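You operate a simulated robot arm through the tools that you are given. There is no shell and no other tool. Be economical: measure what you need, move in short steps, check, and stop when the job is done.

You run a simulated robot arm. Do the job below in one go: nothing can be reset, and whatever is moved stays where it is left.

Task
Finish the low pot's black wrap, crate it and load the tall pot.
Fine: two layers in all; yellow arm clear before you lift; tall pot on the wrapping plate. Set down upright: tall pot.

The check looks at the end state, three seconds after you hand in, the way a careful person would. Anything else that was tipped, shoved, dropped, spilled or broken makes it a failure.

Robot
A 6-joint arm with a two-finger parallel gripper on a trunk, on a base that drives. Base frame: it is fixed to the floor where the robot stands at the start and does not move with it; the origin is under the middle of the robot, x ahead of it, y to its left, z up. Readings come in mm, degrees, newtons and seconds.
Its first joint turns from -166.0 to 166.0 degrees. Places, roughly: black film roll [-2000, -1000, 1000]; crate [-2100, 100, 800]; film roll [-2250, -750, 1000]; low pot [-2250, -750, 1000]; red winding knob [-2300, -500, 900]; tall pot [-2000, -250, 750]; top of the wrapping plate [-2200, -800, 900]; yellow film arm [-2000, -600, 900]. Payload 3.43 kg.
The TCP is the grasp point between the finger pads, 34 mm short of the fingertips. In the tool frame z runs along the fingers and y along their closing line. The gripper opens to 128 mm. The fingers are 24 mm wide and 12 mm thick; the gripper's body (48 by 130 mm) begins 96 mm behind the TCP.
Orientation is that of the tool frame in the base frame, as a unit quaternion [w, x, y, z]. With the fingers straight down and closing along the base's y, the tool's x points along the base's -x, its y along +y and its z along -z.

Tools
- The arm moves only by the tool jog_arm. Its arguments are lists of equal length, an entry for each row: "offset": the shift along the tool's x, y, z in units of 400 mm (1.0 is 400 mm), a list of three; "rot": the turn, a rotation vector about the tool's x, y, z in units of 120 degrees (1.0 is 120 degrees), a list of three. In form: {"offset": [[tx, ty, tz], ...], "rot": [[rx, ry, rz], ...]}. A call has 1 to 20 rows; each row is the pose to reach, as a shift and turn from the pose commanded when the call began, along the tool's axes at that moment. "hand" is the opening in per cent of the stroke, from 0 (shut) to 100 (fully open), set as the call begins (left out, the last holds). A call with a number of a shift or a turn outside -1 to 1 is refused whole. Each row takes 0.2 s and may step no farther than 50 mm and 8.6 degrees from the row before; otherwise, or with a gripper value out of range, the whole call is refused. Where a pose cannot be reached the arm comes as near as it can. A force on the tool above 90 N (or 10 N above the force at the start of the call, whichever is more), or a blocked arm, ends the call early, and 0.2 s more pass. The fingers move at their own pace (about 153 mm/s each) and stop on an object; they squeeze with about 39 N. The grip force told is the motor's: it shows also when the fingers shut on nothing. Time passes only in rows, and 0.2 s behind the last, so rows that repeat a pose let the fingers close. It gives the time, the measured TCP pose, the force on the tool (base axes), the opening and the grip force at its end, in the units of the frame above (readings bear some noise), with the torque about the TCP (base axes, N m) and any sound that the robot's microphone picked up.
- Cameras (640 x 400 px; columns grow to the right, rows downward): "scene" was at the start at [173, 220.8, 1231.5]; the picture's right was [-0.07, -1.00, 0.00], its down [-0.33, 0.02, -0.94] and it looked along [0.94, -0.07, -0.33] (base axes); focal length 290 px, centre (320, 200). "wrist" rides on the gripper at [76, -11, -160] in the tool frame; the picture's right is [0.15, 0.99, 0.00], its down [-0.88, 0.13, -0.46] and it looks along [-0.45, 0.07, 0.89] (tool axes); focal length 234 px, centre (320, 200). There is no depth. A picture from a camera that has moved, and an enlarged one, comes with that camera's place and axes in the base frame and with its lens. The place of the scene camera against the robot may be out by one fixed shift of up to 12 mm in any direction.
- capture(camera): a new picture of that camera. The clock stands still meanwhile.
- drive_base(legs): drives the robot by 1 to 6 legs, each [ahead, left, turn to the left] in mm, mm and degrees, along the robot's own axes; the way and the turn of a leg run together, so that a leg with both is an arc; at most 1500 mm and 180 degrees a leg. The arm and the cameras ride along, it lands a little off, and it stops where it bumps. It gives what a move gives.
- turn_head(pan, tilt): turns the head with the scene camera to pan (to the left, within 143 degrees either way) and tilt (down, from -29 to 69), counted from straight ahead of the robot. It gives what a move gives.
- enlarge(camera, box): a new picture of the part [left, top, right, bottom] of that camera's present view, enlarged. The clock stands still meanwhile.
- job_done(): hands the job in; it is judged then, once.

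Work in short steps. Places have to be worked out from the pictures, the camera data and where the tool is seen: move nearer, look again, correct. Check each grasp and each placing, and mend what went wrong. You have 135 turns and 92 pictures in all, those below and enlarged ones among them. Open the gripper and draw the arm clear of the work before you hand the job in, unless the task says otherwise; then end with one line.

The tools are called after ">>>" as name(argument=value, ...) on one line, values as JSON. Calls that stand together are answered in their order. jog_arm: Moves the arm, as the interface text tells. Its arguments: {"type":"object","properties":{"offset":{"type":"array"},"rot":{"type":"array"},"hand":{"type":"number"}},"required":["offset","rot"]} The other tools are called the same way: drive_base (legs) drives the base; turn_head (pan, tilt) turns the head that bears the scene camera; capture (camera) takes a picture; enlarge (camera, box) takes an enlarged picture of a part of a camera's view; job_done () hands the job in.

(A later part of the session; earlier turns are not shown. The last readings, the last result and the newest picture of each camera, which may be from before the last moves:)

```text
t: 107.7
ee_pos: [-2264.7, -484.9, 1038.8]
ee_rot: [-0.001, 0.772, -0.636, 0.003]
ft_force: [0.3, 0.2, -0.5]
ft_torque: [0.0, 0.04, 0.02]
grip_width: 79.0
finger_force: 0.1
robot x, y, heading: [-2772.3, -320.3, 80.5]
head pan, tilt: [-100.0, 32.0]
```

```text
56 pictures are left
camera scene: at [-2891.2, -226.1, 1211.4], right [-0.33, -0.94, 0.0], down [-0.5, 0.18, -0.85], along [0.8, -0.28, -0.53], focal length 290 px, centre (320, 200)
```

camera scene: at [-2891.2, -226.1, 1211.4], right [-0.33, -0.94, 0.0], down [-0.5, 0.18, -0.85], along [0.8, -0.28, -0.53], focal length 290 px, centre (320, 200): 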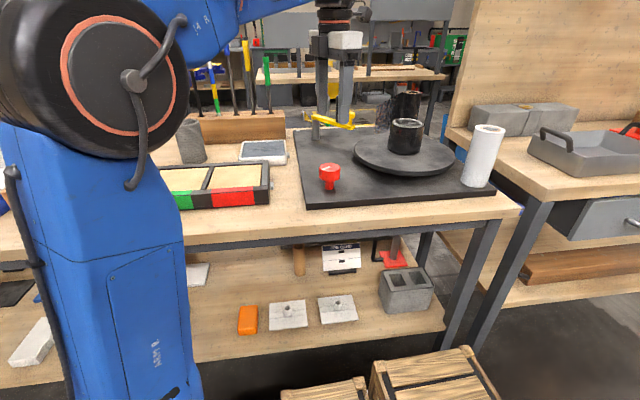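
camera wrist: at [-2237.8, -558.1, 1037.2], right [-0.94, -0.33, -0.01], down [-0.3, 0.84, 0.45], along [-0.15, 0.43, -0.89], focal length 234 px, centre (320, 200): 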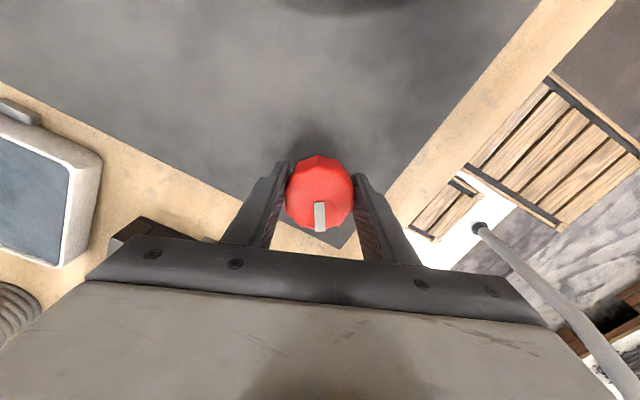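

I want to see the back of the pot before going on: I rise, move past the pot on its -y/+x side with the hand tilted 40°, and look with the wrist camera.

>>> jog_arm(offset=[[0, 0, -0.12], [0.1, -0.023, -0.15], [0.2, -0.046, -0.15], [0.3, -0.069, -0.15], [0.4, -0.092, -0.15], [0.5, -0.115, -0.15], [0.6, -0.138, -0.15], [0.7, -0.16, -0.15], [0.7925, -0.1815, -0.15], [0.7925, -0.1815, -0.07]], rot=[[0, 0, 0], [-0.042, 0, 0], [-0.083, 0, 0], [-0.125, 0, 0], [-0.167, 0, 0], [-0.208, 0, 0], [-0.25, 0, 0], [-0.292, 0, 0], [-0.333, 0, 0], [-0.333, 0, 0]])

>>> capture(camera="wrist")

```text
t: 109.9
ee_pos: [-2239.8, -736.3, 972.4]
ee_rot: [0.273, 0.732, -0.594, -0.192]
ft_force: [-5.5, 0.2, 7.8]
ft_torque: [0.05, -0.28, -0.03]
grip_width: 74.2
finger_force: 0.0
out of reach, approached as far as the arm can: row 3, 4, 5, 6, 7, 8, 9, 10
robot x, y, heading: [-2771.8, -317.9, 80.6]
head pan, tilt: [-100.0, 32.0]
```

```text
55 pictures are left
camera wrist: at [-2115.9, -781.5, 1093.3], right [-0.72, -0.29, 0.63], down [-0.02, 0.92, 0.4], along [-0.69, 0.28, -0.67], focal length 234 px, centre (320, 200)
```

wrist: 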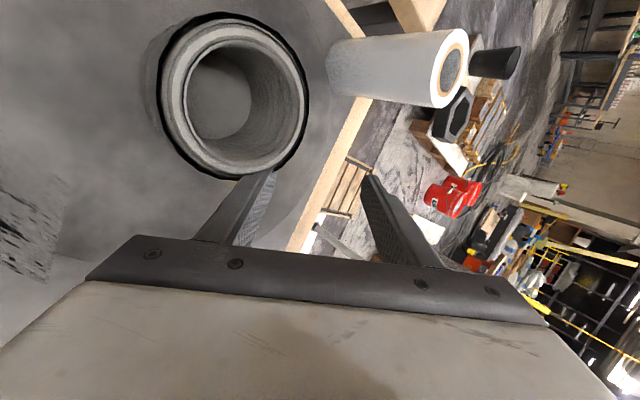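

The pose was out of reach and the hand ended low near the pot. I check with the scene camera before moving.

>>> enlarge(camera="scene", box=[290, 70, 514, 210])

```text
2.86 times, centred on (402, 140) of scene
camera zoom: at [-2891.7, -225.8, 1211.3], right [-0.33, -0.94, 0.0], down [-0.5, 0.18, -0.85], along [0.8, -0.28, -0.53], focal length 829 px, centre (86, 371)
```

zoom: 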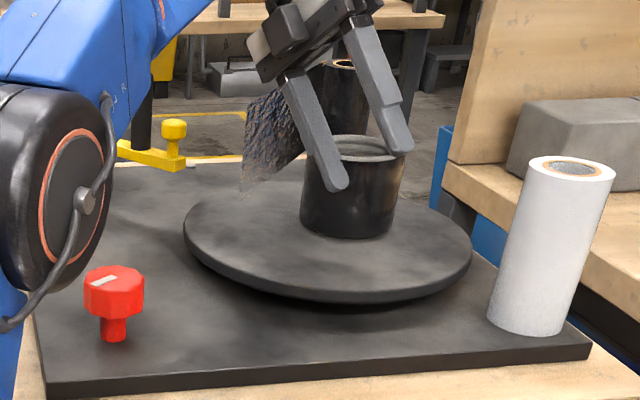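

The pot was nudged about 17 mm but stands upright. I raise straight up first in small steps.

>>> jog_arm(offset=[[0.001, 0.023, -0.016], [0.003, 0.05, -0.045], [0.007, 0.09, -0.09], [0.011, 0.13, -0.135]], rot=[[0, 0, 0], [0, 0, 0], [0, 0, 0], [0.04, 0, 0]])

>>> enlarge(camera="scene", box=[290, 70, 514, 210])

```text
t: 110.9
ee_pos: [-2268.0, -725.8, 1015.9]
ee_rot: [0.245, 0.745, -0.599, -0.162]
ft_force: [0.4, 0.3, -0.1]
ft_torque: [0.02, 0.04, -0.05]
grip_width: 79.3
finger_force: 0.1
out of reach, approached as far as the arm can: row 2, 3, 4
robot x, y, heading: [-2768.7, -316.1, 80.7]
head pan, tilt: [-100.0, 32.0]
```

```text
2.86 times, centred on (402, 140) of scene
camera zoom: at [-2891.0, -226.2, 1211.4], right [-0.33, -0.94, 0.0], down [-0.5, 0.18, -0.85], along [0.8, -0.28, -0.53], focal length 829 px, centre (86, 371)
```

zoom: 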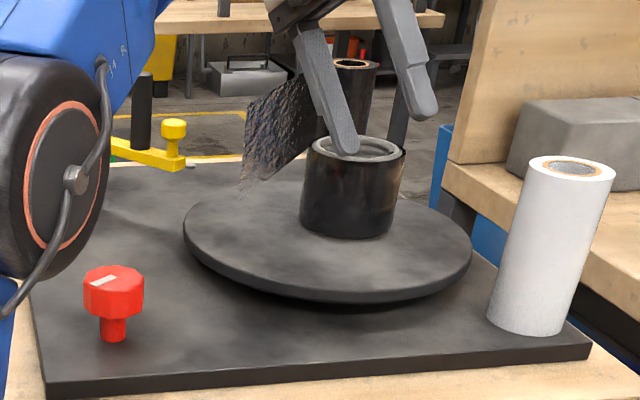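

Clear of the pot now. I untilt the hand while rising.

>>> jog_arm(offset=[[0.003, 0.028, -0.041], [0.006, 0.056, -0.083], [0.009, 0.084, -0.124], [0.012, 0.112, -0.166], [0.013, 0.126, -0.186]], rot=[[0.0567, 0, 0], [0.113, 0, 0], [0.17, 0, 0], [0.227, 0, 0], [0.283, 0, 0]])

>>> capture(camera="wrist")

```text
t: 112.1
ee_pos: [-2275.2, -712.2, 1083.9]
ee_rot: [0.014, 0.782, -0.623, 0.017]
ft_force: [0.6, -0.6, -0.3]
ft_torque: [0.02, 0.02, 0.01]
grip_width: 79.2
finger_force: 0.2
out of reach, approached as far as the arm can: row 1, 2, 3, 4, 5
robot x, y, heading: [-2769.7, -319.4, 80.6]
head pan, tilt: [-100.0, 32.0]
```

```text
52 pictures are left
camera wrist: at [-2247.1, -776.1, 1247.6], right [-0.93, -0.36, 0.01], down [-0.33, 0.85, 0.41], along [-0.16, 0.38, -0.91], focal length 234 px, centre (320, 200)
```

wrist: 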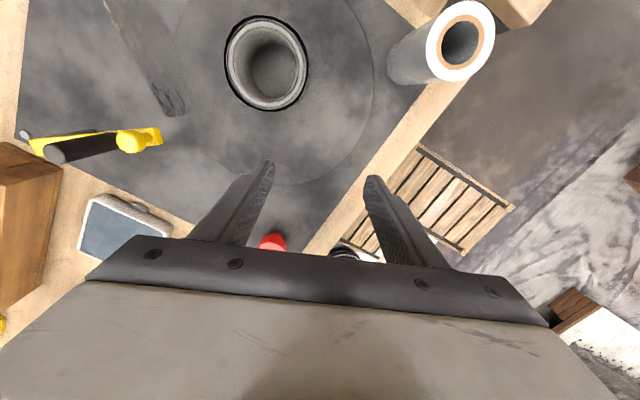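

A good top view of the pot. I enlarge it to see whether the sleeve is complete all round.

>>> enlarge(camera="wrist", box=[208, 5, 328, 120])

```text
3.48 times, centred on (268, 62) of wrist
camera zoom: at [-2247.1, -776.1, 1247.6], right [-0.93, -0.36, 0.01], down [-0.33, 0.85, 0.41], along [-0.16, 0.38, -0.91], focal length 814 px, centre (501, 678)
```

zoom: 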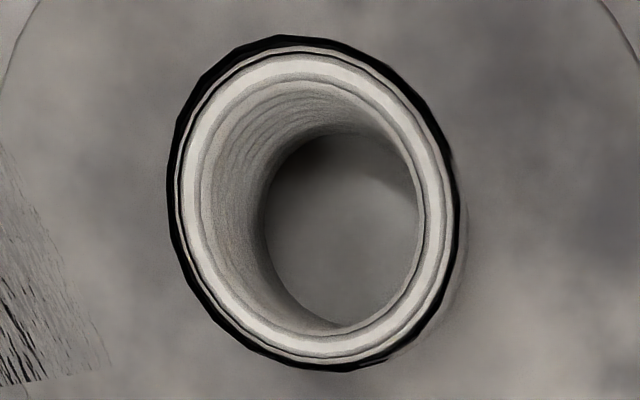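

The sleeve looks complete, with an inner and an outer black ring: two layers. Next I unwind the wrist before handling the yellow arm.

>>> jog_arm(offset=[[0, 0, 0], [0, 0, 0], [0, 0, 0], [0, 0, 0], [0, 0, 0], [0, 0, 0], [0, 0, 0], [0, 0, 0], [0, 0, 0], [0, 0, 0], [0, 0, 0], [0, 0, 0]], rot=[[-0.0015, -0.0008, 0.0694], [-0.003, -0.0016, 0.1388], [-0.0046, -0.0024, 0.2083], [-0.0061, -0.0032, 0.2777], [-0.0076, -0.004, 0.347], [-0.0092, -0.0048, 0.4165], [-0.0107, -0.0056, 0.486], [-0.0122, -0.0064, 0.5553], [-0.0137, -0.0072, 0.6248], [-0.0153, -0.008, 0.694], [-0.0168, -0.0088, 0.7636], [-0.0183, -0.0097, 0.833]])

>>> enlarge(camera="scene", box=[290, 70, 514, 210])

```text
t: 114.7
ee_pos: [-2277.6, -704.6, 1075.1]
ee_rot: [-0.004, -0.023, 1.0, -0.006]
ft_force: [-0.6, 0.0, 0.4]
ft_torque: [-0.02, 0.0, 0.02]
grip_width: 79.3
finger_force: 0.0
out of reach, approached as far as the arm can: row 7, 8, 9, 10, 11, 12
robot x, y, heading: [-2773.2, -319.3, 80.7]
head pan, tilt: [-100.0, 32.0]
```

```text
2.86 times, centred on (402, 140) of scene
camera zoom: at [-2891.2, -226.1, 1211.4], right [-0.33, -0.94, 0.0], down [-0.5, 0.18, -0.85], along [0.8, -0.28, -0.53], focal length 829 px, centre (86, 371)
```

zoom: 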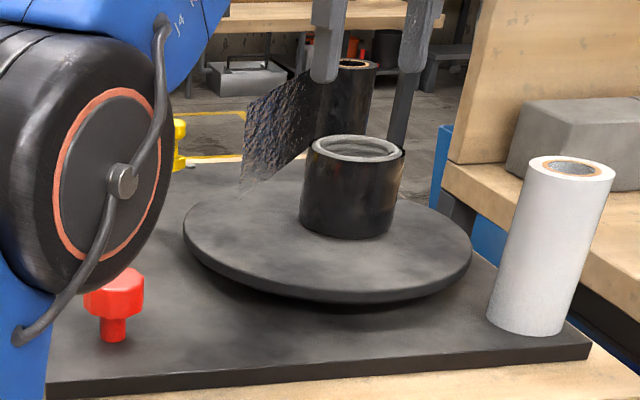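

The solver says it is near some limit, so I look at the whole arm.

>>> turn_head(pan=-80, tilt=10)

>>> capture(camera="scene")

```text
t: 115.5
ee_pos: [-2278.2, -704.7, 1074.2]
ee_rot: [-0.004, -0.024, 1.0, -0.006]
ft_force: [0.3, -0.1, 1.3]
ft_torque: [0.01, -0.02, 0.0]
grip_width: 79.2
finger_force: 0.1
robot x, y, heading: [-2772.0, -319.8, 80.4]
head pan, tilt: [-80.0, 10.0]
```

```text
49 pictures are left
camera scene: at [-2882.6, -195.4, 1246.8], right [0.01, -1.0, 0.0], down [-0.17, 0.0, -0.98], along [0.98, 0.01, -0.17], focal length 290 px, centre (320, 200)
```

scene: 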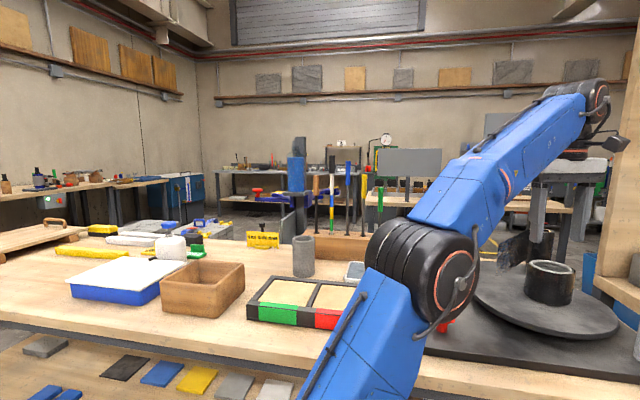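

The arm is in a normal configuration with a low elbow when the TCP is high, so I keep the TCP lower. I move toward the yellow arm's knob, turning the hand so the fingers will straddle it across the arm.

>>> jog_arm(offset=[[-0.04, 0.1, 0.01], [-0.1, 0.2, 0.02], [-0.2, 0.24, 0.03], [-0.3, 0.24, 0.04], [-0.4, 0.24, 0.05], [-0.4825, 0.24, 0.06]], rot=[[0, 0, -0.04], [0, 0, -0.08], [0, 0, -0.12], [0, 0, -0.16], [0, 0, -0.2], [0, 0, -0.233]])

>>> capture(camera="wrist")

```text
t: 117.0
ee_pos: [-2091.3, -598.6, 1046.0]
ee_rot: [-0.005, -0.265, 0.964, -0.004]
ft_force: [-0.4, -0.9, 0.4]
ft_torque: [0.0, -0.06, 0.0]
grip_width: 79.8
finger_force: 0.0
robot x, y, heading: [-2768.2, -316.4, 80.4]
head pan, tilt: [-80.0, 10.0]
```

```text
48 pictures are left
camera wrist: at [-2148.6, -646.5, 1207.7], right [-0.63, 0.77, 0.0], down [0.69, 0.57, 0.45], along [0.35, 0.28, -0.9], focal length 234 px, centre (320, 200)
```

wrist: 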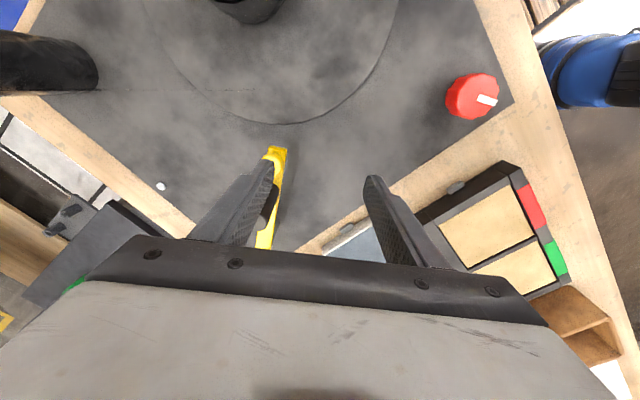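

The yellow arm tip is at about (-2052,-640), under the left finger. I rise, shift sideways so the fingers straddle the knob, and look.

>>> jog_arm(offset=[[0, 0, -0.1], [-0.03, -0.067, -0.1], [-0.06, -0.134, -0.1], [-0.06, -0.134, -0.05]], rot=[[0, 0, 0], [0, 0, 0], [0, 0, 0], [0, 0, 0]])

>>> capture(camera="wrist")

```text
t: 118.0
ee_pos: [-2073.0, -607.3, 1032.1]
ee_rot: [-0.005, -0.265, 0.964, -0.004]
ft_force: [0.1, -0.1, 0.2]
ft_torque: [0.01, 0.0, 0.03]
grip_width: 79.3
finger_force: 0.1
out of reach, approached as far as the arm can: row 1, 2, 3, 4
robot x, y, heading: [-2773.1, -321.8, 80.5]
head pan, tilt: [-80.0, 10.0]
```

```text
47 pictures are left
camera wrist: at [-2130.9, -654.0, 1192.5], right [-0.63, 0.78, 0.0], down [0.69, 0.57, 0.45], along [0.35, 0.28, -0.9], focal length 234 px, centre (320, 200)
```

wrist: 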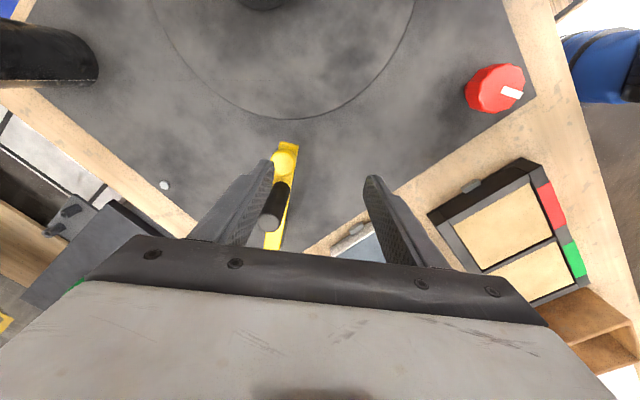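

The knob and roller are now between the fingers. I descend on the knob at about (-2045,-638).

>>> jog_arm(offset=[[0.011, -0.005, 0.1], [0.011, -0.005, 0.12], [0.011, -0.005, 0.2], [0.011, -0.005, 0.26]], rot=[[0, 0, 0], [0, 0, 0], [0, 0, 0], [0, 0, 0]])

>>> capture(camera="wrist")

```text
t: 118.7
ee_pos: [-2074.5, -610.2, 982.3]
ee_rot: [0.004, -0.265, 0.964, -0.017]
ft_force: [-2.3, 0.7, 23.7]
ft_torque: [-0.67, -0.65, -0.23]
grip_width: 78.4
finger_force: 0.0
robot x, y, heading: [-2774.4, -318.8, 80.5]
head pan, tilt: [-80.0, 10.0]
stopped in row 3: the force on the tool passed its limit at 124 N (the readings are from after the stop); the commanded pose is now the measured one
```

```text
46 pictures are left
camera wrist: at [-2135.1, -653.9, 1142.7], right [-0.63, 0.78, -0.03], down [0.68, 0.57, 0.45], along [0.37, 0.26, -0.89], focal length 234 px, centre (320, 200)
```

wrist: 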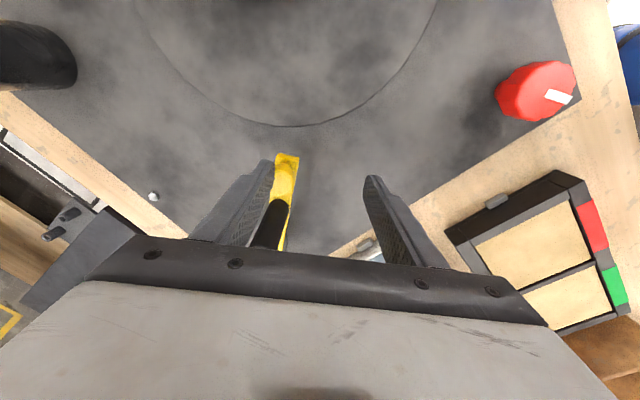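

The left finger touched the knob top: I lift, shift ~39 mm sideways, and go down again.

>>> jog_arm(offset=[[0, 0, -0.08], [-0.013, -0.05, -0.08], [-0.0265, -0.1, -0.08], [-0.0265, -0.1, -0.04]], rot=[[0, 0, 0], [0, 0, 0], [0, 0, 0], [0, 0, 0]])

>>> capture(camera="wrist")

```text
t: 119.7
ee_pos: [-2041.8, -639.1, 995.9]
ee_rot: [0.002, -0.265, 0.964, -0.013]
ft_force: [-0.8, -0.3, 0.0]
ft_torque: [-0.04, -0.01, 0.02]
grip_width: 79.5
finger_force: 0.0
out of reach, approached as far as the arm can: row 3
robot x, y, heading: [-2773.0, -317.2, 80.6]
head pan, tilt: [-80.0, 10.0]
```

```text
45 pictures are left
camera wrist: at [-2102.3, -683.0, 1156.8], right [-0.63, 0.78, -0.03], down [0.69, 0.57, 0.45], along [0.36, 0.26, -0.89], focal length 234 px, centre (320, 200)
```

wrist: 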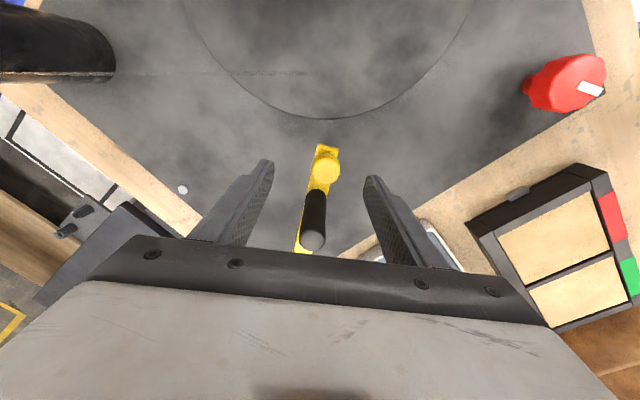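

Well centred over the knob (roller top about z 1000 clears the palm). I go down 54 mm and close.

>>> jog_arm(offset=[[0.008, 0, 0.07], [0.01, 0, 0.135]], rot=[[0, 0, 0], [0, 0, 0]])

>>> jog_arm(offset=[[0, 0, 0], [0, 0, 0], [0, 0, 0], [0, 0, 0]], rot=[[0, 0, 0], [0, 0, 0], [0, 0, 0], [0, 0, 0]], hand=0)

```text
t: 120.3
ee_pos: [-2044.9, -642.2, 941.1]
ee_rot: [0.003, -0.265, 0.964, -0.015]
ft_force: [-0.2, -0.6, 0.5]
ft_torque: [-0.02, -0.03, -0.01]
grip_width: 79.5
finger_force: 0.0
robot x, y, heading: [-2770.5, -319.3, 80.3]
head pan, tilt: [-80.0, 10.0]
```

```text
t: 121.4
ee_pos: [-2046.7, -637.0, 942.0]
ee_rot: [0.0, -0.265, 0.964, -0.009]
ft_force: [-19.1, 20.3, 1.3]
ft_torque: [0.18, 0.65, 0.23]
grip_width: 27.2
finger_force: 45.4
robot x, y, heading: [-2772.8, -319.2, 80.6]
head pan, tilt: [-80.0, 10.0]
stopped in row 4: the force on the tool passed its limit at 92 N (the readings are from after the stop); the commanded pose is now the measured one
```

Knob gripped (27 mm). I swing the arm away from the film (clockwise, toward +y) along an arc about its pivot near (-1916,-548), starting with 24°.

>>> jog_arm(offset=[[0.0005, 0.041, 0], [-0.003, 0.082, 0], [-0.0115, 0.1225, 0], [-0.024, 0.162, 0]], rot=[[0, 0, 0.05], [0, 0, 0.1], [0, 0, 0.15], [0, 0, 0.2]])

```text
t: 122.4
ee_pos: [-2069.0, -578.3, 937.3]
ee_rot: [0.003, -0.058, 0.998, -0.011]
ft_force: [26.6, 2.8, 15.7]
ft_torque: [0.03, -0.49, 0.01]
grip_width: 27.9
finger_force: 44.3
robot x, y, heading: [-2774.2, -318.4, 80.5]
head pan, tilt: [-80.0, 10.0]
```

The arm swings freely. I continue another 42° for a clear 65°.

>>> jog_arm(offset=[[-0.004, 0.041, 0], [-0.007, 0.081, 0], [-0.015, 0.121, 0], [-0.026, 0.16, 0], [-0.042, 0.198, 0], [-0.0615, 0.2335, 0], [-0.0845, 0.267, 0]], rot=[[0, 0, 0.05], [0, 0, 0.1], [0, 0, 0.15], [0, 0, 0.2], [0, 0, 0.25], [0, 0, 0.3], [0, 0, 0.35]])

>>> turn_head(pan=-100, tilt=32)

>>> capture(camera="scene")

```text
t: 123.5
ee_pos: [-2075.3, -527.0, 935.5]
ee_rot: [0.001, 0.174, 0.985, -0.018]
ft_force: [-18.8, -45.0, -0.7]
ft_torque: [-1.76, -0.17, 0.04]
grip_width: 24.7
finger_force: 44.6
robot x, y, heading: [-2773.4, -321.7, 79.9]
head pan, tilt: [-80.0, 10.0]
stopped in row 5: the force on the tool passed its limit at 120 N (the readings are from after the stop); the commanded pose is now the measured one
```

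```text
t: 124.4
ee_pos: [-2075.5, -526.4, 935.1]
ee_rot: [0.001, 0.174, 0.985, -0.016]
ft_force: [-26.1, -77.5, -1.8]
ft_torque: [-1.63, -0.23, -0.66]
grip_width: 24.7
finger_force: 44.8
robot x, y, heading: [-2772.6, -320.0, 80.3]
head pan, tilt: [-100.0, 32.0]
```

```text
44 pictures are left
camera scene: at [-2892.8, -229.4, 1211.6], right [-0.34, -0.94, 0.0], down [-0.5, 0.18, -0.85], along [0.8, -0.28, -0.53], focal length 290 px, centre (320, 200)
```

scene: 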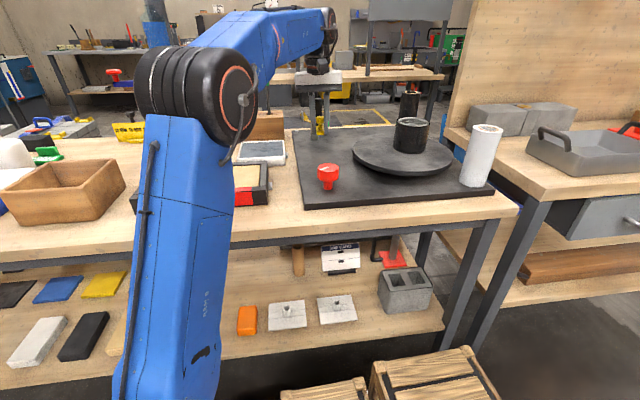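

The arm reached a stop after about 40°, and the film is no longer strung. I open the hand, lift off and look.

>>> jog_arm(offset=[[0, 0, 0], [0, 0, 0], [0, 0, 0], [0, 0, -0.06], [0, 0, -0.12], [0.05, 0, -0.15], [0.12, 0, -0.17], [0.22, 0, -0.17], [0.32, 0, -0.17]], rot=[[0, 0, 0], [0, 0, 0], [0, 0, 0], [0, 0, 0], [0, 0, 0], [0, 0, 0], [0, 0, 0], [0, 0, 0], [0, 0, 0]], hand=62)

>>> enlarge(camera="scene", box=[290, 70, 514, 210])

>>> capture(camera="wrist")

```text
t: 126.4
ee_pos: [-2192.6, -475.9, 1000.7]
ee_rot: [0.001, 0.173, 0.985, -0.013]
ft_force: [0.0, -0.5, -0.4]
ft_torque: [0.05, 0.02, 0.02]
grip_width: 79.3
finger_force: 0.1
robot x, y, heading: [-2771.5, -317.4, 80.3]
head pan, tilt: [-100.0, 32.0]
```

```text
2.86 times, centred on (402, 140) of scene
camera zoom: at [-2891.6, -227.0, 1211.5], right [-0.34, -0.94, 0.0], down [-0.5, 0.18, -0.85], along [0.8, -0.28, -0.53], focal length 829 px, centre (86, 371)
```

zoom: 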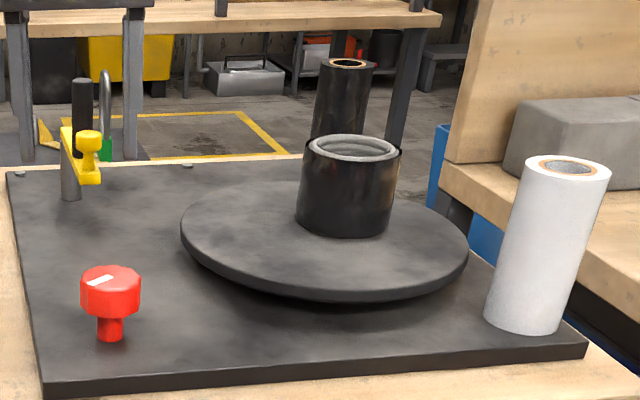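

```text
42 pictures are left
camera wrist: at [-2266.7, -456.2, 1160.7], right [0.2, 0.98, -0.03], down [0.87, -0.16, 0.46], along [0.44, -0.12, -0.89], focal length 234 px, centre (320, 200)
```

wrist: 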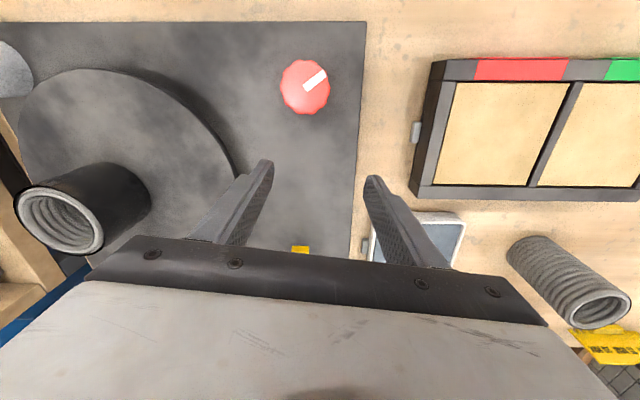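

The arm is clear and the film has gone. Pot centre is now about (-2182,-785) with rim near z 945, about 100 mm across. I move above it with the gripper fully open.

>>> jog_arm(offset=[[-0.0415, -0.1025, -0.02], [-0.083, -0.205, -0.02], [-0.124, -0.307, -0.02], [-0.1655, -0.41, -0.02], [-0.207, -0.512, -0.02], [-0.248, -0.615, -0.02], [-0.289, -0.717, -0.02]], rot=[[-0.0016, 0.0007, 0.022], [-0.0033, 0.0014, 0.044], [-0.005, 0.002, 0.066], [-0.0066, 0.0028, 0.088], [-0.008, 0.0036, 0.11], [-0.01, 0.0043, 0.132], [-0.0115, 0.005, 0.1544]], hand=100)

>>> capture(camera="wrist")

>>> enlarge(camera="scene", box=[290, 70, 514, 210])

```text
t: 128.0
ee_pos: [-2194.6, -761.1, 997.8]
ee_rot: [0.002, 0.329, 0.944, -0.003]
ft_force: [0.5, -0.4, 0.6]
ft_torque: [-0.03, 0.0, 0.02]
grip_width: 128.1
finger_force: 0.0
out of reach, approached as far as the arm can: row 6, 7
robot x, y, heading: [-2775.0, -321.4, 80.5]
head pan, tilt: [-100.0, 32.0]
```

```text
41 pictures are left
camera wrist: at [-2260.4, -721.6, 1157.3], right [0.5, 0.87, -0.01], down [0.77, -0.44, 0.46], along [0.4, -0.23, -0.89], focal length 234 px, centre (320, 200)
```

wrist: 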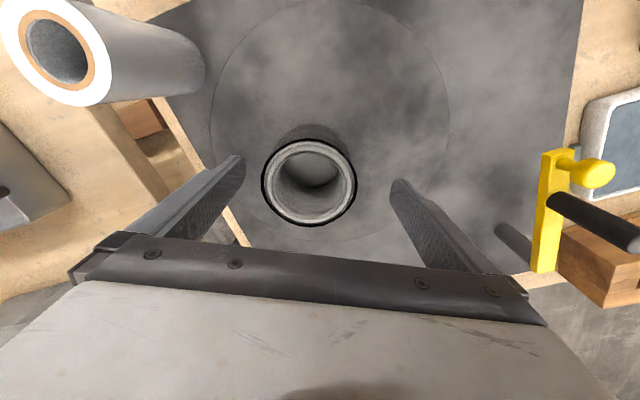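

```text
2.86 times, centred on (402, 140) of scene
camera zoom: at [-2892.2, -226.6, 1211.4], right [-0.34, -0.94, 0.0], down [-0.5, 0.18, -0.85], along [0.8, -0.28, -0.53], focal length 829 px, centre (86, 371)
```

zoom: 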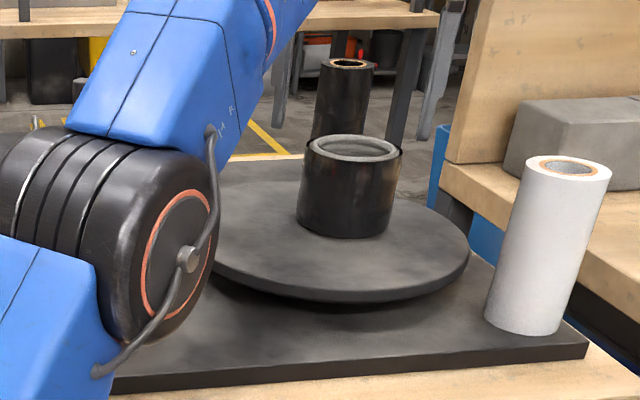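

The arm's axis evidently sits ~270 mm ahead of the robot's middle, so the pot is at ~910 mm reach. I retract the hand and back the base up 250 mm along the bench.

>>> jog_arm(offset=[[0.096, 0.031, 0], [0.193, 0.061, 0], [0.289, 0.092, 0], [0.385, 0.122, 0], [0.481, 0.153, 0], [0.5775, 0.184, 0]], rot=[[0, 0, 0], [0, 0, 0], [0, 0, 0], [0, 0, 0], [0, 0, 0], [0, 0, 0]])

>>> drive_base(legs=[[-250, 0, 0]])

>>> capture(camera="scene")

```text
t: 129.4
ee_pos: [-2332.5, -559.8, 996.2]
ee_rot: [0.001, 0.328, 0.945, -0.001]
ft_force: [0.1, -1.0, -0.2]
ft_torque: [0.07, 0.07, -0.01]
grip_width: 128.1
finger_force: 0.0
robot x, y, heading: [-2773.2, -319.9, 80.3]
head pan, tilt: [-100.0, 32.0]
```

```text
t: 131.2
ee_pos: [-2374.4, -805.6, 997.4]
ee_rot: [0.002, 0.328, 0.945, -0.003]
ft_force: [-0.6, -0.2, 0.1]
ft_torque: [0.01, -0.01, -0.03]
grip_width: 127.7
finger_force: 0.1
robot x, y, heading: [-2811.2, -564.3, 80.5]
head pan, tilt: [-100.0, 32.0]
```

```text
39 pictures are left
camera scene: at [-2933.6, -472.7, 1211.4], right [-0.33, -0.94, 0.0], down [-0.5, 0.18, -0.85], along [0.8, -0.28, -0.53], focal length 290 px, centre (320, 200)
```

scene: 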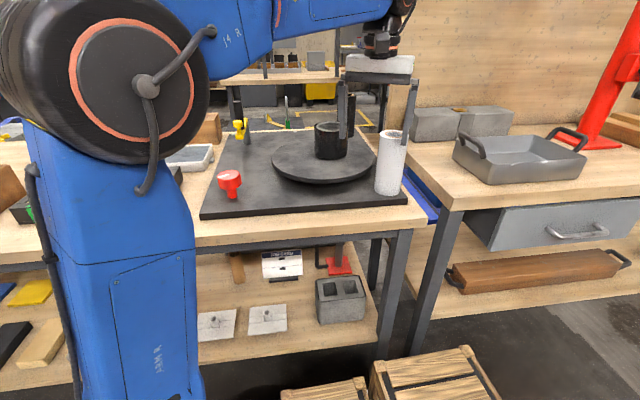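

The hand ended close beside the white roll; I look with the wrist camera before moving.

>>> capture(camera="wrist")

>>> enlarge(camera="scene", box=[290, 50, 450, 220])

```text
38 pictures are left
camera wrist: at [-2438.8, -767.1, 1157.2], right [0.5, 0.87, 0.0], down [0.77, -0.44, 0.46], along [0.4, -0.23, -0.89], focal length 234 px, centre (320, 200)
```

wrist: 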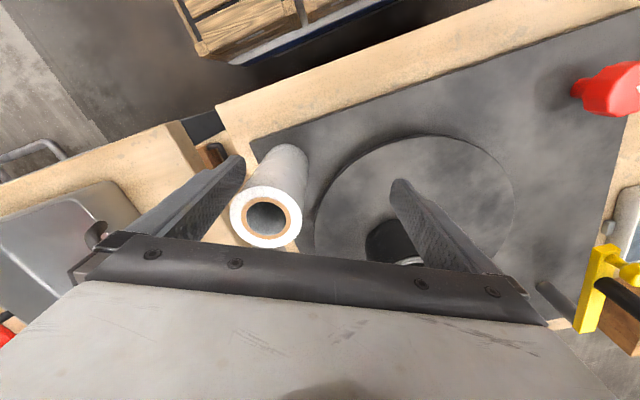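

```text
2.35 times, centred on (370, 135) of scene
camera zoom: at [-2933.6, -472.7, 1211.4], right [-0.33, -0.94, 0.0], down [-0.5, 0.18, -0.85], along [0.8, -0.28, -0.53], focal length 683 px, centre (202, 353)
```

zoom: 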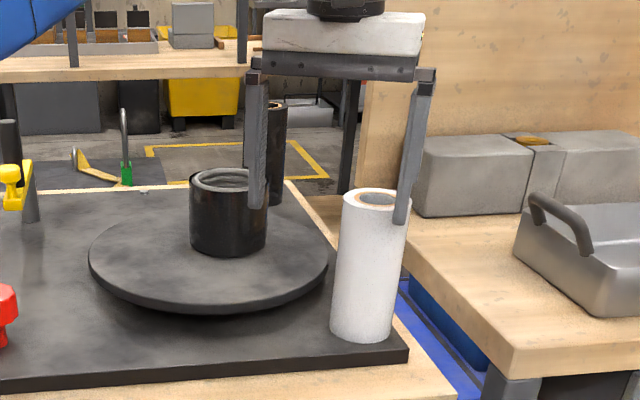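

The roll stands untouched between the fingers. I lift straight up clear of it, then move over the pot.

>>> jog_arm(offset=[[0, 0, -0.05], [0, 0, -0.1], [0, 0, -0.14]], rot=[[0, 0, 0], [0, 0, 0], [0, 0, 0]])

```text
t: 132.0
ee_pos: [-2374.7, -804.8, 1053.0]
ee_rot: [0.001, 0.328, 0.945, -0.002]
ft_force: [-0.1, 0.1, -0.7]
ft_torque: [0.02, 0.0, -0.04]
grip_width: 128.0
finger_force: 0.0
robot x, y, heading: [-2813.1, -568.6, 80.4]
head pan, tilt: [-100.0, 32.0]
```

Clear above the roll. I move over the pot, at about (-2185,-779).

>>> jog_arm(offset=[[-0.069, 0.0675, 0], [-0.138, 0.135, 0], [-0.207, 0.2025, 0], [-0.276, 0.27, 0], [-0.33, 0.345, 0.03], [-0.33, 0.345, 0.1]], rot=[[0, 0, 0], [0, 0, 0], [0, 0, 0], [0, 0, 0], [0, 0, 0], [0, 0, 0]])

>>> capture(camera="wrist")

```text
t: 133.4
ee_pos: [-2183.1, -779.8, 1014.2]
ee_rot: [0.001, 0.328, 0.945, -0.003]
ft_force: [0.2, 0.0, -0.5]
ft_torque: [0.0, 0.01, -0.02]
grip_width: 127.9
finger_force: 0.0
robot x, y, heading: [-2814.2, -567.1, 80.4]
head pan, tilt: [-100.0, 32.0]
```

```text
36 pictures are left
camera wrist: at [-2249.4, -740.3, 1174.8], right [0.5, 0.87, 0.0], down [0.77, -0.44, 0.46], along [0.4, -0.23, -0.89], focal length 234 px, centre (320, 200)
```

wrist: 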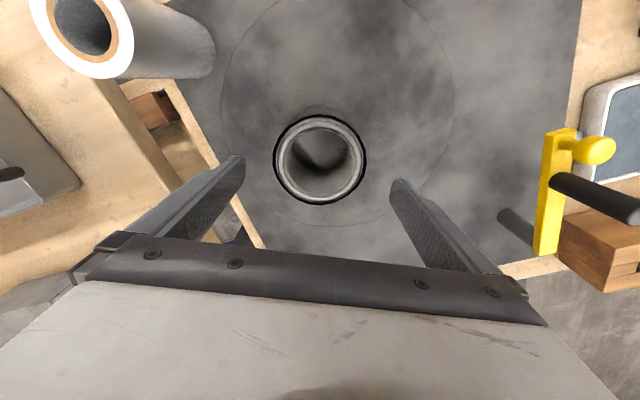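

Pot is centred within ~6 mm. I correct and go down around it to TCP z ~918.

>>> jog_arm(offset=[[0.016, 0, 0.06], [0.016, 0, 0.12], [0.016, 0, 0.18], [0.016, 0, 0.235]], rot=[[0, 0, 0], [0, 0, 0], [0, 0, 0], [0, 0, 0]])

>>> enlarge(camera="scene", box=[200, 60, 424, 200])

```text
t: 134.4
ee_pos: [-2191.8, -776.8, 918.2]
ee_rot: [0.002, 0.328, 0.945, -0.002]
ft_force: [-0.6, -0.4, 0.7]
ft_torque: [-0.05, -0.01, -0.01]
grip_width: 128.1
finger_force: 0.0
robot x, y, heading: [-2813.9, -568.8, 80.7]
head pan, tilt: [-100.0, 32.0]
```

```text
2.86 times, centred on (312, 130) of scene
camera zoom: at [-2933.5, -472.7, 1211.4], right [-0.33, -0.94, 0.0], down [-0.5, 0.18, -0.85], along [0.8, -0.28, -0.53], focal length 829 px, centre (343, 400)
```

zoom: 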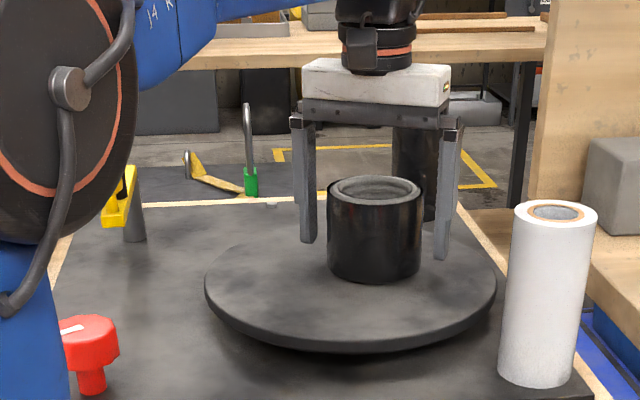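

Fingers straddle the pot. I close on it.

>>> jog_arm(offset=[[0, 0, 0], [0, 0, 0], [0, 0, 0], [0, 0, 0]], rot=[[0, 0, 0], [0, 0, 0], [0, 0, 0], [0, 0, 0]], hand=0)

>>> jog_arm(offset=[[0, 0, -0.05], [0, 0, -0.12], [0, 0, -0.2], [0, 0, -0.28], [0, 0, -0.34]], rot=[[0, 0, 0], [0, 0, 0], [0, 0, 0], [0, 0, 0], [0, 0, 0]])

>>> capture(camera="scene")

```text
t: 135.4
ee_pos: [-2190.4, -777.0, 918.6]
ee_rot: [0.001, 0.329, 0.944, -0.002]
ft_force: [1.5, 0.5, -0.3]
ft_torque: [0.17, -0.34, 0.03]
grip_width: 85.5
finger_force: 38.8
robot x, y, heading: [-2817.6, -561.5, 80.5]
head pan, tilt: [-100.0, 32.0]
```

```text
t: 136.6
ee_pos: [-2190.2, -773.8, 1053.5]
ee_rot: [0.001, 0.328, 0.945, -0.002]
ft_force: [0.5, -0.1, -6.6]
ft_torque: [0.0, 0.05, 0.0]
grip_width: 85.7
finger_force: 39.2
robot x, y, heading: [-2813.2, -566.7, 80.6]
head pan, tilt: [-100.0, 32.0]
```

```text
34 pictures are left
camera scene: at [-2933.3, -472.8, 1211.4], right [-0.33, -0.94, 0.0], down [-0.5, 0.18, -0.85], along [0.8, -0.28, -0.53], focal length 290 px, centre (320, 200)
```

scene: 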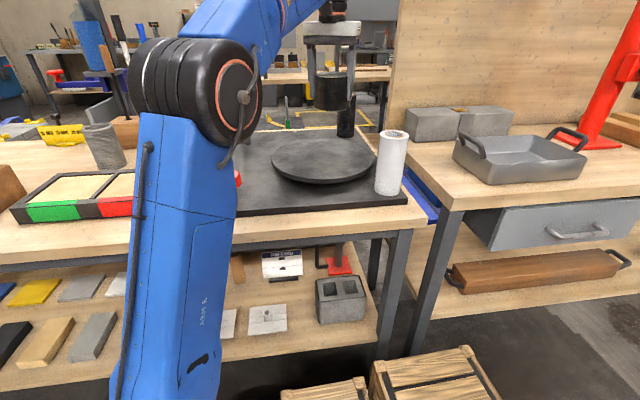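

Pot held firmly (86 mm, ~0.7 kg), its bottom about z 1002. Crate top centre triangulates to about (-2108,148,890); I carry the pot over in an inward-bowed path.

>>> jog_arm(offset=[[0.076, 0.069, 0], [0.152, 0.138, 0], [0.2285, 0.2075, 0], [0.305, 0.277, 0], [0.381, 0.346, 0], [0.457, 0.415, 0], [0.53, 0.496, 0], [0.602, 0.576, 0], [0.675, 0.657, 0]], rot=[[0, 0, 0], [0, 0, 0], [0, 0, 0], [0, 0, 0], [0, 0, 0], [0, 0, 0], [0, 0, 0], [0, 0, 0], [0, 0, 0]])

>>> jog_arm(offset=[[0.064, 0.069, 0], [0.128, 0.1375, 0], [0.192, 0.206, 0], [0.2565, 0.275, 0], [0.31, 0.368, 0], [0.364, 0.461, 0], [0.4175, 0.554, 0], [0.471, 0.6465, 0]], rot=[[0, 0, 0], [0, 0, 0], [0, 0, 0], [0, 0, 0], [0, 0, 0], [0, 0, 0], [0, 0, 0], [0, 0, 0]])

>>> turn_head(pan=-60, tilt=25)

>>> capture(camera="scene")

```text
t: 138.6
ee_pos: [-2236.9, -403.1, 1055.1]
ee_rot: [0.001, 0.329, 0.944, -0.002]
ft_force: [0.4, -0.3, -6.7]
ft_torque: [0.06, 0.04, 0.01]
grip_width: 85.8
finger_force: 39.1
robot x, y, heading: [-2815.7, -562.6, 80.2]
head pan, tilt: [-100.0, 32.0]
```

```text
t: 140.4
ee_pos: [-2227.9, -84.0, 1050.6]
ee_rot: [0.001, 0.328, 0.945, 0.0]
ft_force: [-0.3, -0.8, -5.3]
ft_torque: [0.08, -0.03, 0.0]
grip_width: 85.5
finger_force: 39.3
robot x, y, heading: [-2814.7, -566.0, 80.4]
head pan, tilt: [-100.0, 32.0]
```

```text
t: 141.4
ee_pos: [-2227.2, -84.4, 1050.0]
ee_rot: [0.001, 0.328, 0.945, -0.002]
ft_force: [0.3, -0.6, -6.4]
ft_torque: [0.06, 0.01, 0.0]
grip_width: 85.8
finger_force: 38.9
robot x, y, heading: [-2815.4, -564.3, 80.6]
head pan, tilt: [-60.0, 25.0]
```

```text
33 pictures are left
camera scene: at [-2931.4, -410.4, 1222.5], right [0.35, -0.94, 0.0], down [-0.4, -0.15, -0.91], along [0.85, 0.32, -0.42], focal length 290 px, centre (320, 200)
```

scene: 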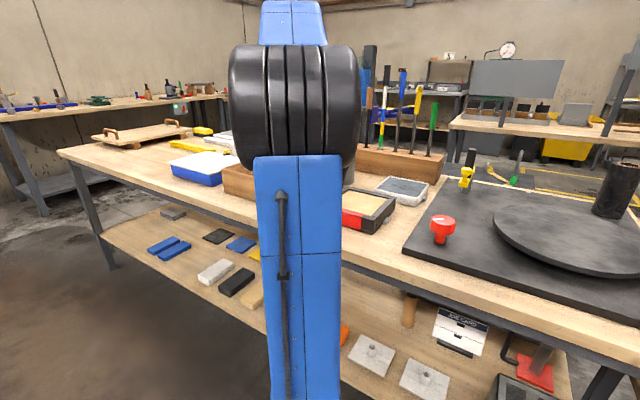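

The arm hides the crate from the scene camera; I look with the wrist camera.

>>> capture(camera="wrist")

```text
32 pictures are left
camera wrist: at [-2292.3, -45.7, 1209.8], right [0.5, 0.87, 0.0], down [0.77, -0.44, 0.46], along [0.4, -0.23, -0.89], focal length 234 px, centre (320, 200)
```

wrist: 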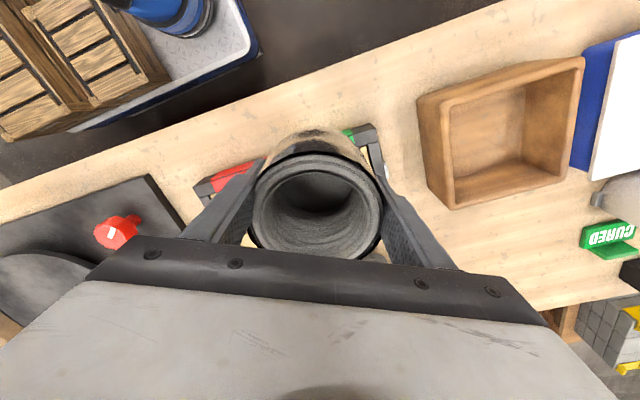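

The crate is ~175 mm square, empty, centred near (-2100,135). I move above it.

>>> jog_arm(offset=[[0.0155, 0.105, 0], [0.031, 0.209, 0], [0.046, 0.314, 0], [0.062, 0.418, 0], [0.077, 0.523, 0], [0.0925, 0.6275, 0], [0.0925, 0.6275, 0.1]], rot=[[0, 0, 0], [0, 0, 0], [0, 0, 0], [0, 0, 0], [0, 0, 0], [0, 0, 0], [0, 0, 0]])

>>> capture(camera="wrist")

>>> capture(camera="scene")

```text
t: 143.1
ee_pos: [-2100.4, 138.0, 1014.5]
ee_rot: [0.001, 0.328, 0.945, -0.003]
ft_force: [0.0, 0.2, -6.0]
ft_torque: [0.07, 0.03, -0.01]
grip_width: 85.5
finger_force: 39.1
robot x, y, heading: [-2814.8, -564.6, 80.3]
head pan, tilt: [-60.0, 25.0]
```

```text
31 pictures are left
camera wrist: at [-2164.8, 176.4, 1174.8], right [0.5, 0.87, 0.0], down [0.77, -0.44, 0.46], along [0.4, -0.23, -0.89], focal length 234 px, centre (320, 200)
```

wrist: 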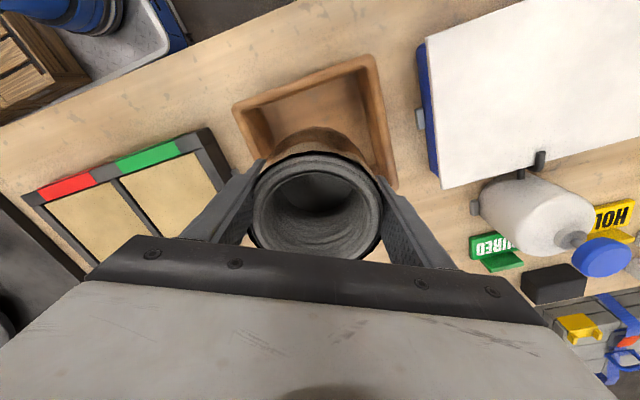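

```text
30 pictures are left
camera scene: at [-2931.4, -410.3, 1222.5], right [0.35, -0.94, 0.0], down [-0.4, -0.15, -0.91], along [0.85, 0.32, -0.42], focal length 290 px, centre (320, 200)
```

scene: 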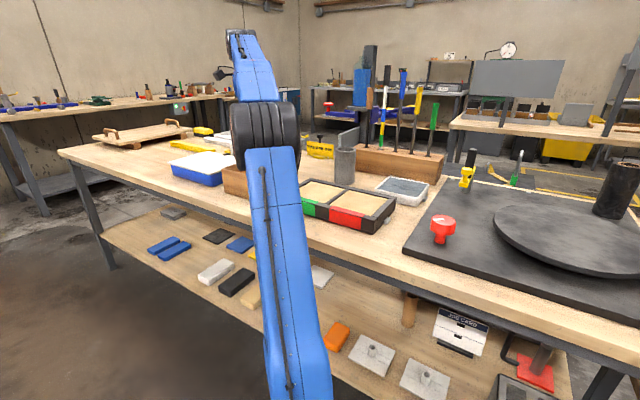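

TCP is within ~4 mm of the crate centre (-2097,140). I lower the pot to just above the crate floor.

>>> jog_arm(offset=[[-0.006, 0.004, 0.08], [-0.006, 0.004, 0.16], [-0.006, 0.004, 0.24], [-0.006, 0.004, 0.3]], rot=[[0, 0, 0], [0, 0, 0], [0, 0, 0], [0, 0, 0]])

>>> capture(camera="wrist")

```text
t: 144.1
ee_pos: [-2096.5, 135.9, 889.3]
ee_rot: [0.001, 0.328, 0.945, -0.001]
ft_force: [-0.3, -1.0, -5.5]
ft_torque: [0.1, -0.01, -0.01]
grip_width: 85.7
finger_force: 39.0
robot x, y, heading: [-2812.7, -563.3, 80.6]
head pan, tilt: [-60.0, 25.0]
```

```text
29 pictures are left
camera wrist: at [-2162.4, 173.4, 1049.1], right [0.5, 0.87, 0.0], down [0.77, -0.44, 0.46], along [0.4, -0.23, -0.89], focal length 234 px, centre (320, 200)
```

wrist: 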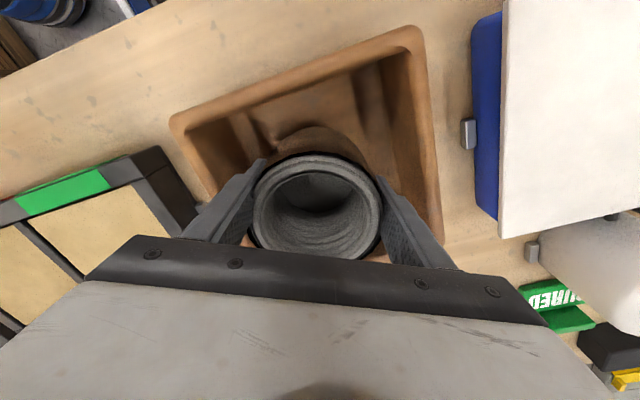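

Still centred in the crate. I lower in small steps until contact.

>>> jog_arm(offset=[[0, 0.004, 0.015], [0, 0.006, 0.03]], rot=[[0, 0, 0], [0, 0, 0]])

>>> jog_arm(offset=[[0, 0, 0.008], [0, 0, 0.016]], rot=[[0, 0, 0], [0, 0, 0]])

```text
t: 144.7
ee_pos: [-2094.6, 137.9, 878.1]
ee_rot: [0.0, 0.327, 0.945, -0.002]
ft_force: [0.9, 0.1, -5.7]
ft_torque: [0.01, 0.06, 0.04]
grip_width: 85.5
finger_force: 39.0
robot x, y, heading: [-2814.4, -563.0, 80.4]
head pan, tilt: [-60.0, 25.0]
```

```text
t: 145.2
ee_pos: [-2095.1, 139.8, 871.8]
ee_rot: [0.001, 0.327, 0.945, -0.001]
ft_force: [0.0, 0.6, -5.6]
ft_torque: [0.06, 0.01, 0.02]
grip_width: 85.5
finger_force: 39.5
robot x, y, heading: [-2813.0, -566.9, 80.5]
head pan, tilt: [-60.0, 25.0]
```

No contact yet; I continue down in small steps.

>>> jog_arm(offset=[[0, 0, 0.008], [0, 0, 0.016]], rot=[[0, 0, 0], [0, 0, 0]])

>>> jog_arm(offset=[[0, 0, 0.006], [0, 0, 0.012]], rot=[[0, 0, 0], [0, 0, 0]])

```text
t: 145.8
ee_pos: [-2093.6, 138.1, 867.3]
ee_rot: [0.002, 0.328, 0.945, 0.0]
ft_force: [1.2, 5.1, 10.2]
ft_torque: [0.4, -0.44, 0.1]
grip_width: 85.3
finger_force: 39.2
robot x, y, heading: [-2814.7, -564.8, 80.4]
head pan, tilt: [-60.0, 25.0]
```

```text
t: 146.4
ee_pos: [-2095.9, 137.7, 863.8]
ee_rot: [0.002, 0.329, 0.944, -0.001]
ft_force: [-4.4, 8.9, 30.3]
ft_torque: [-0.02, -0.38, 0.41]
grip_width: 84.9
finger_force: 39.0
robot x, y, heading: [-2815.4, -562.3, 80.4]
head pan, tilt: [-60.0, 25.0]
```

Contact with the crate floor. I ease off and open just a little (to ~98 mm), then rise.

>>> jog_arm(offset=[[0, 0, -0.008], [0, 0, -0.008], [0, 0, -0.008]], rot=[[0, 0, 0], [0, 0, 0], [0, 0, 0]], hand=77)

>>> jog_arm(offset=[[0, 0, -0.05], [0, 0, -0.12], [0, 0, -0.22], [0, 0, -0.32], [0, 0, -0.38]], rot=[[0, 0, 0], [0, 0, 0], [0, 0, 0], [0, 0, 0], [0, 0, 0]])

>>> capture(camera="wrist")

```text
t: 147.2
ee_pos: [-2094.0, 137.9, 863.7]
ee_rot: [0.001, 0.329, 0.944, -0.002]
ft_force: [-0.2, 0.2, 0.1]
ft_torque: [-0.01, 0.0, 0.02]
grip_width: 98.5
finger_force: 0.0
robot x, y, heading: [-2818.5, -569.7, 80.7]
head pan, tilt: [-60.0, 25.0]
```

```text
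t: 148.4
ee_pos: [-2092.4, 138.7, 1016.5]
ee_rot: [0.001, 0.328, 0.945, -0.002]
ft_force: [-0.2, 0.4, 0.6]
ft_torque: [0.01, -0.02, 0.02]
grip_width: 98.7
finger_force: 0.1
robot x, y, heading: [-2813.5, -567.0, 80.4]
head pan, tilt: [-60.0, 25.0]
```

```text
28 pictures are left
camera wrist: at [-2157.9, 177.5, 1176.8], right [0.5, 0.87, 0.0], down [0.77, -0.44, 0.46], along [0.4, -0.23, -0.89], focal length 234 px, centre (320, 200)
```

wrist: 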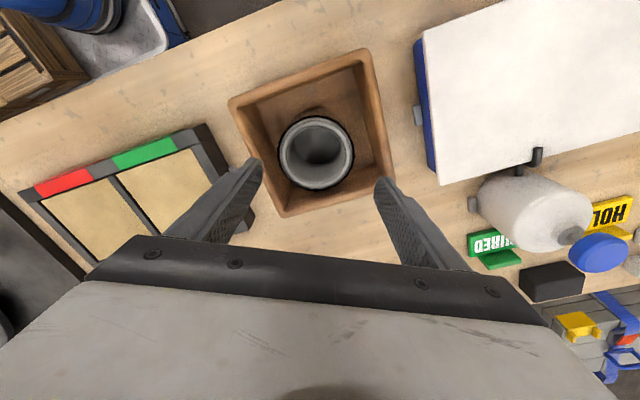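

The low pot stands upright in the crate. Now I approach the tall pot (about (-1930,-128)), stopping short to look.

>>> jog_arm(offset=[[-0.085, -0.046, 0], [-0.17, -0.092, 0], [-0.255, -0.138, 0.01], [-0.34, -0.184, 0.01], [-0.425, -0.23, 0.02], [-0.51, -0.275, 0.02], [-0.596, -0.321, 0.02]], rot=[[0, 0, -0.05], [0, 0, -0.1], [0, 0, -0.15], [0, 0, -0.2], [0, 0, -0.25], [0, 0, -0.3], [0, 0, -0.36]], hand=100)

>>> capture(camera="wrist")

>>> capture(camera="scene")

```text
t: 150.1
ee_pos: [-1985.3, -107.0, 1011.1]
ee_rot: [0.001, -0.044, 0.999, -0.002]
ft_force: [0.6, 0.1, 1.7]
ft_torque: [-0.02, 0.03, 0.0]
grip_width: 128.2
finger_force: 0.1
robot x, y, heading: [-2815.2, -563.4, 80.7]
head pan, tilt: [-60.0, 25.0]
```

```text
27 pictures are left
camera wrist: at [-2058.5, -124.6, 1170.7], right [-0.23, 0.97, 0.0], down [0.86, 0.21, 0.46], along [0.44, 0.1, -0.89], focal length 234 px, centre (320, 200)
```

wrist: 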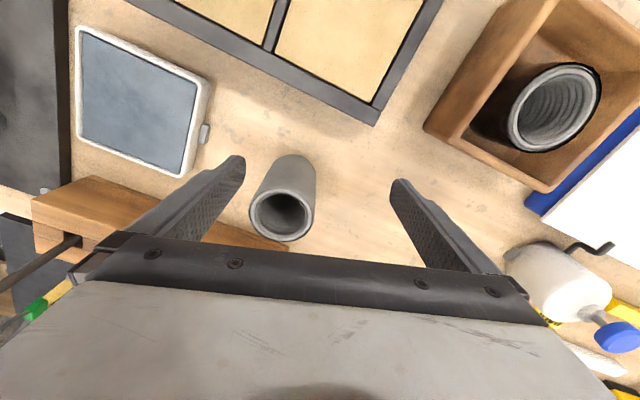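

```text
26 pictures are left
camera scene: at [-2931.8, -410.4, 1222.5], right [0.35, -0.94, 0.0], down [-0.4, -0.15, -0.91], along [0.85, 0.32, -0.42], focal length 290 px, centre (320, 200)
```

scene: 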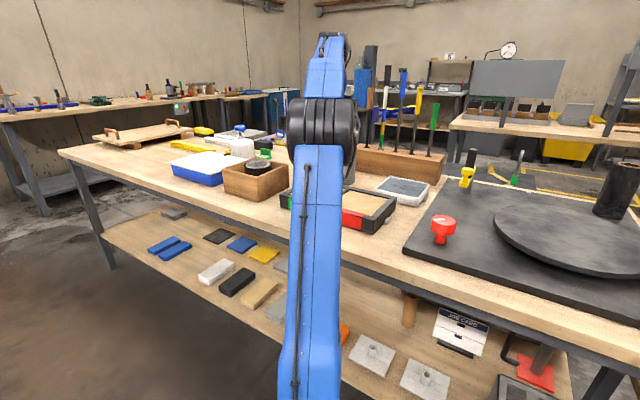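

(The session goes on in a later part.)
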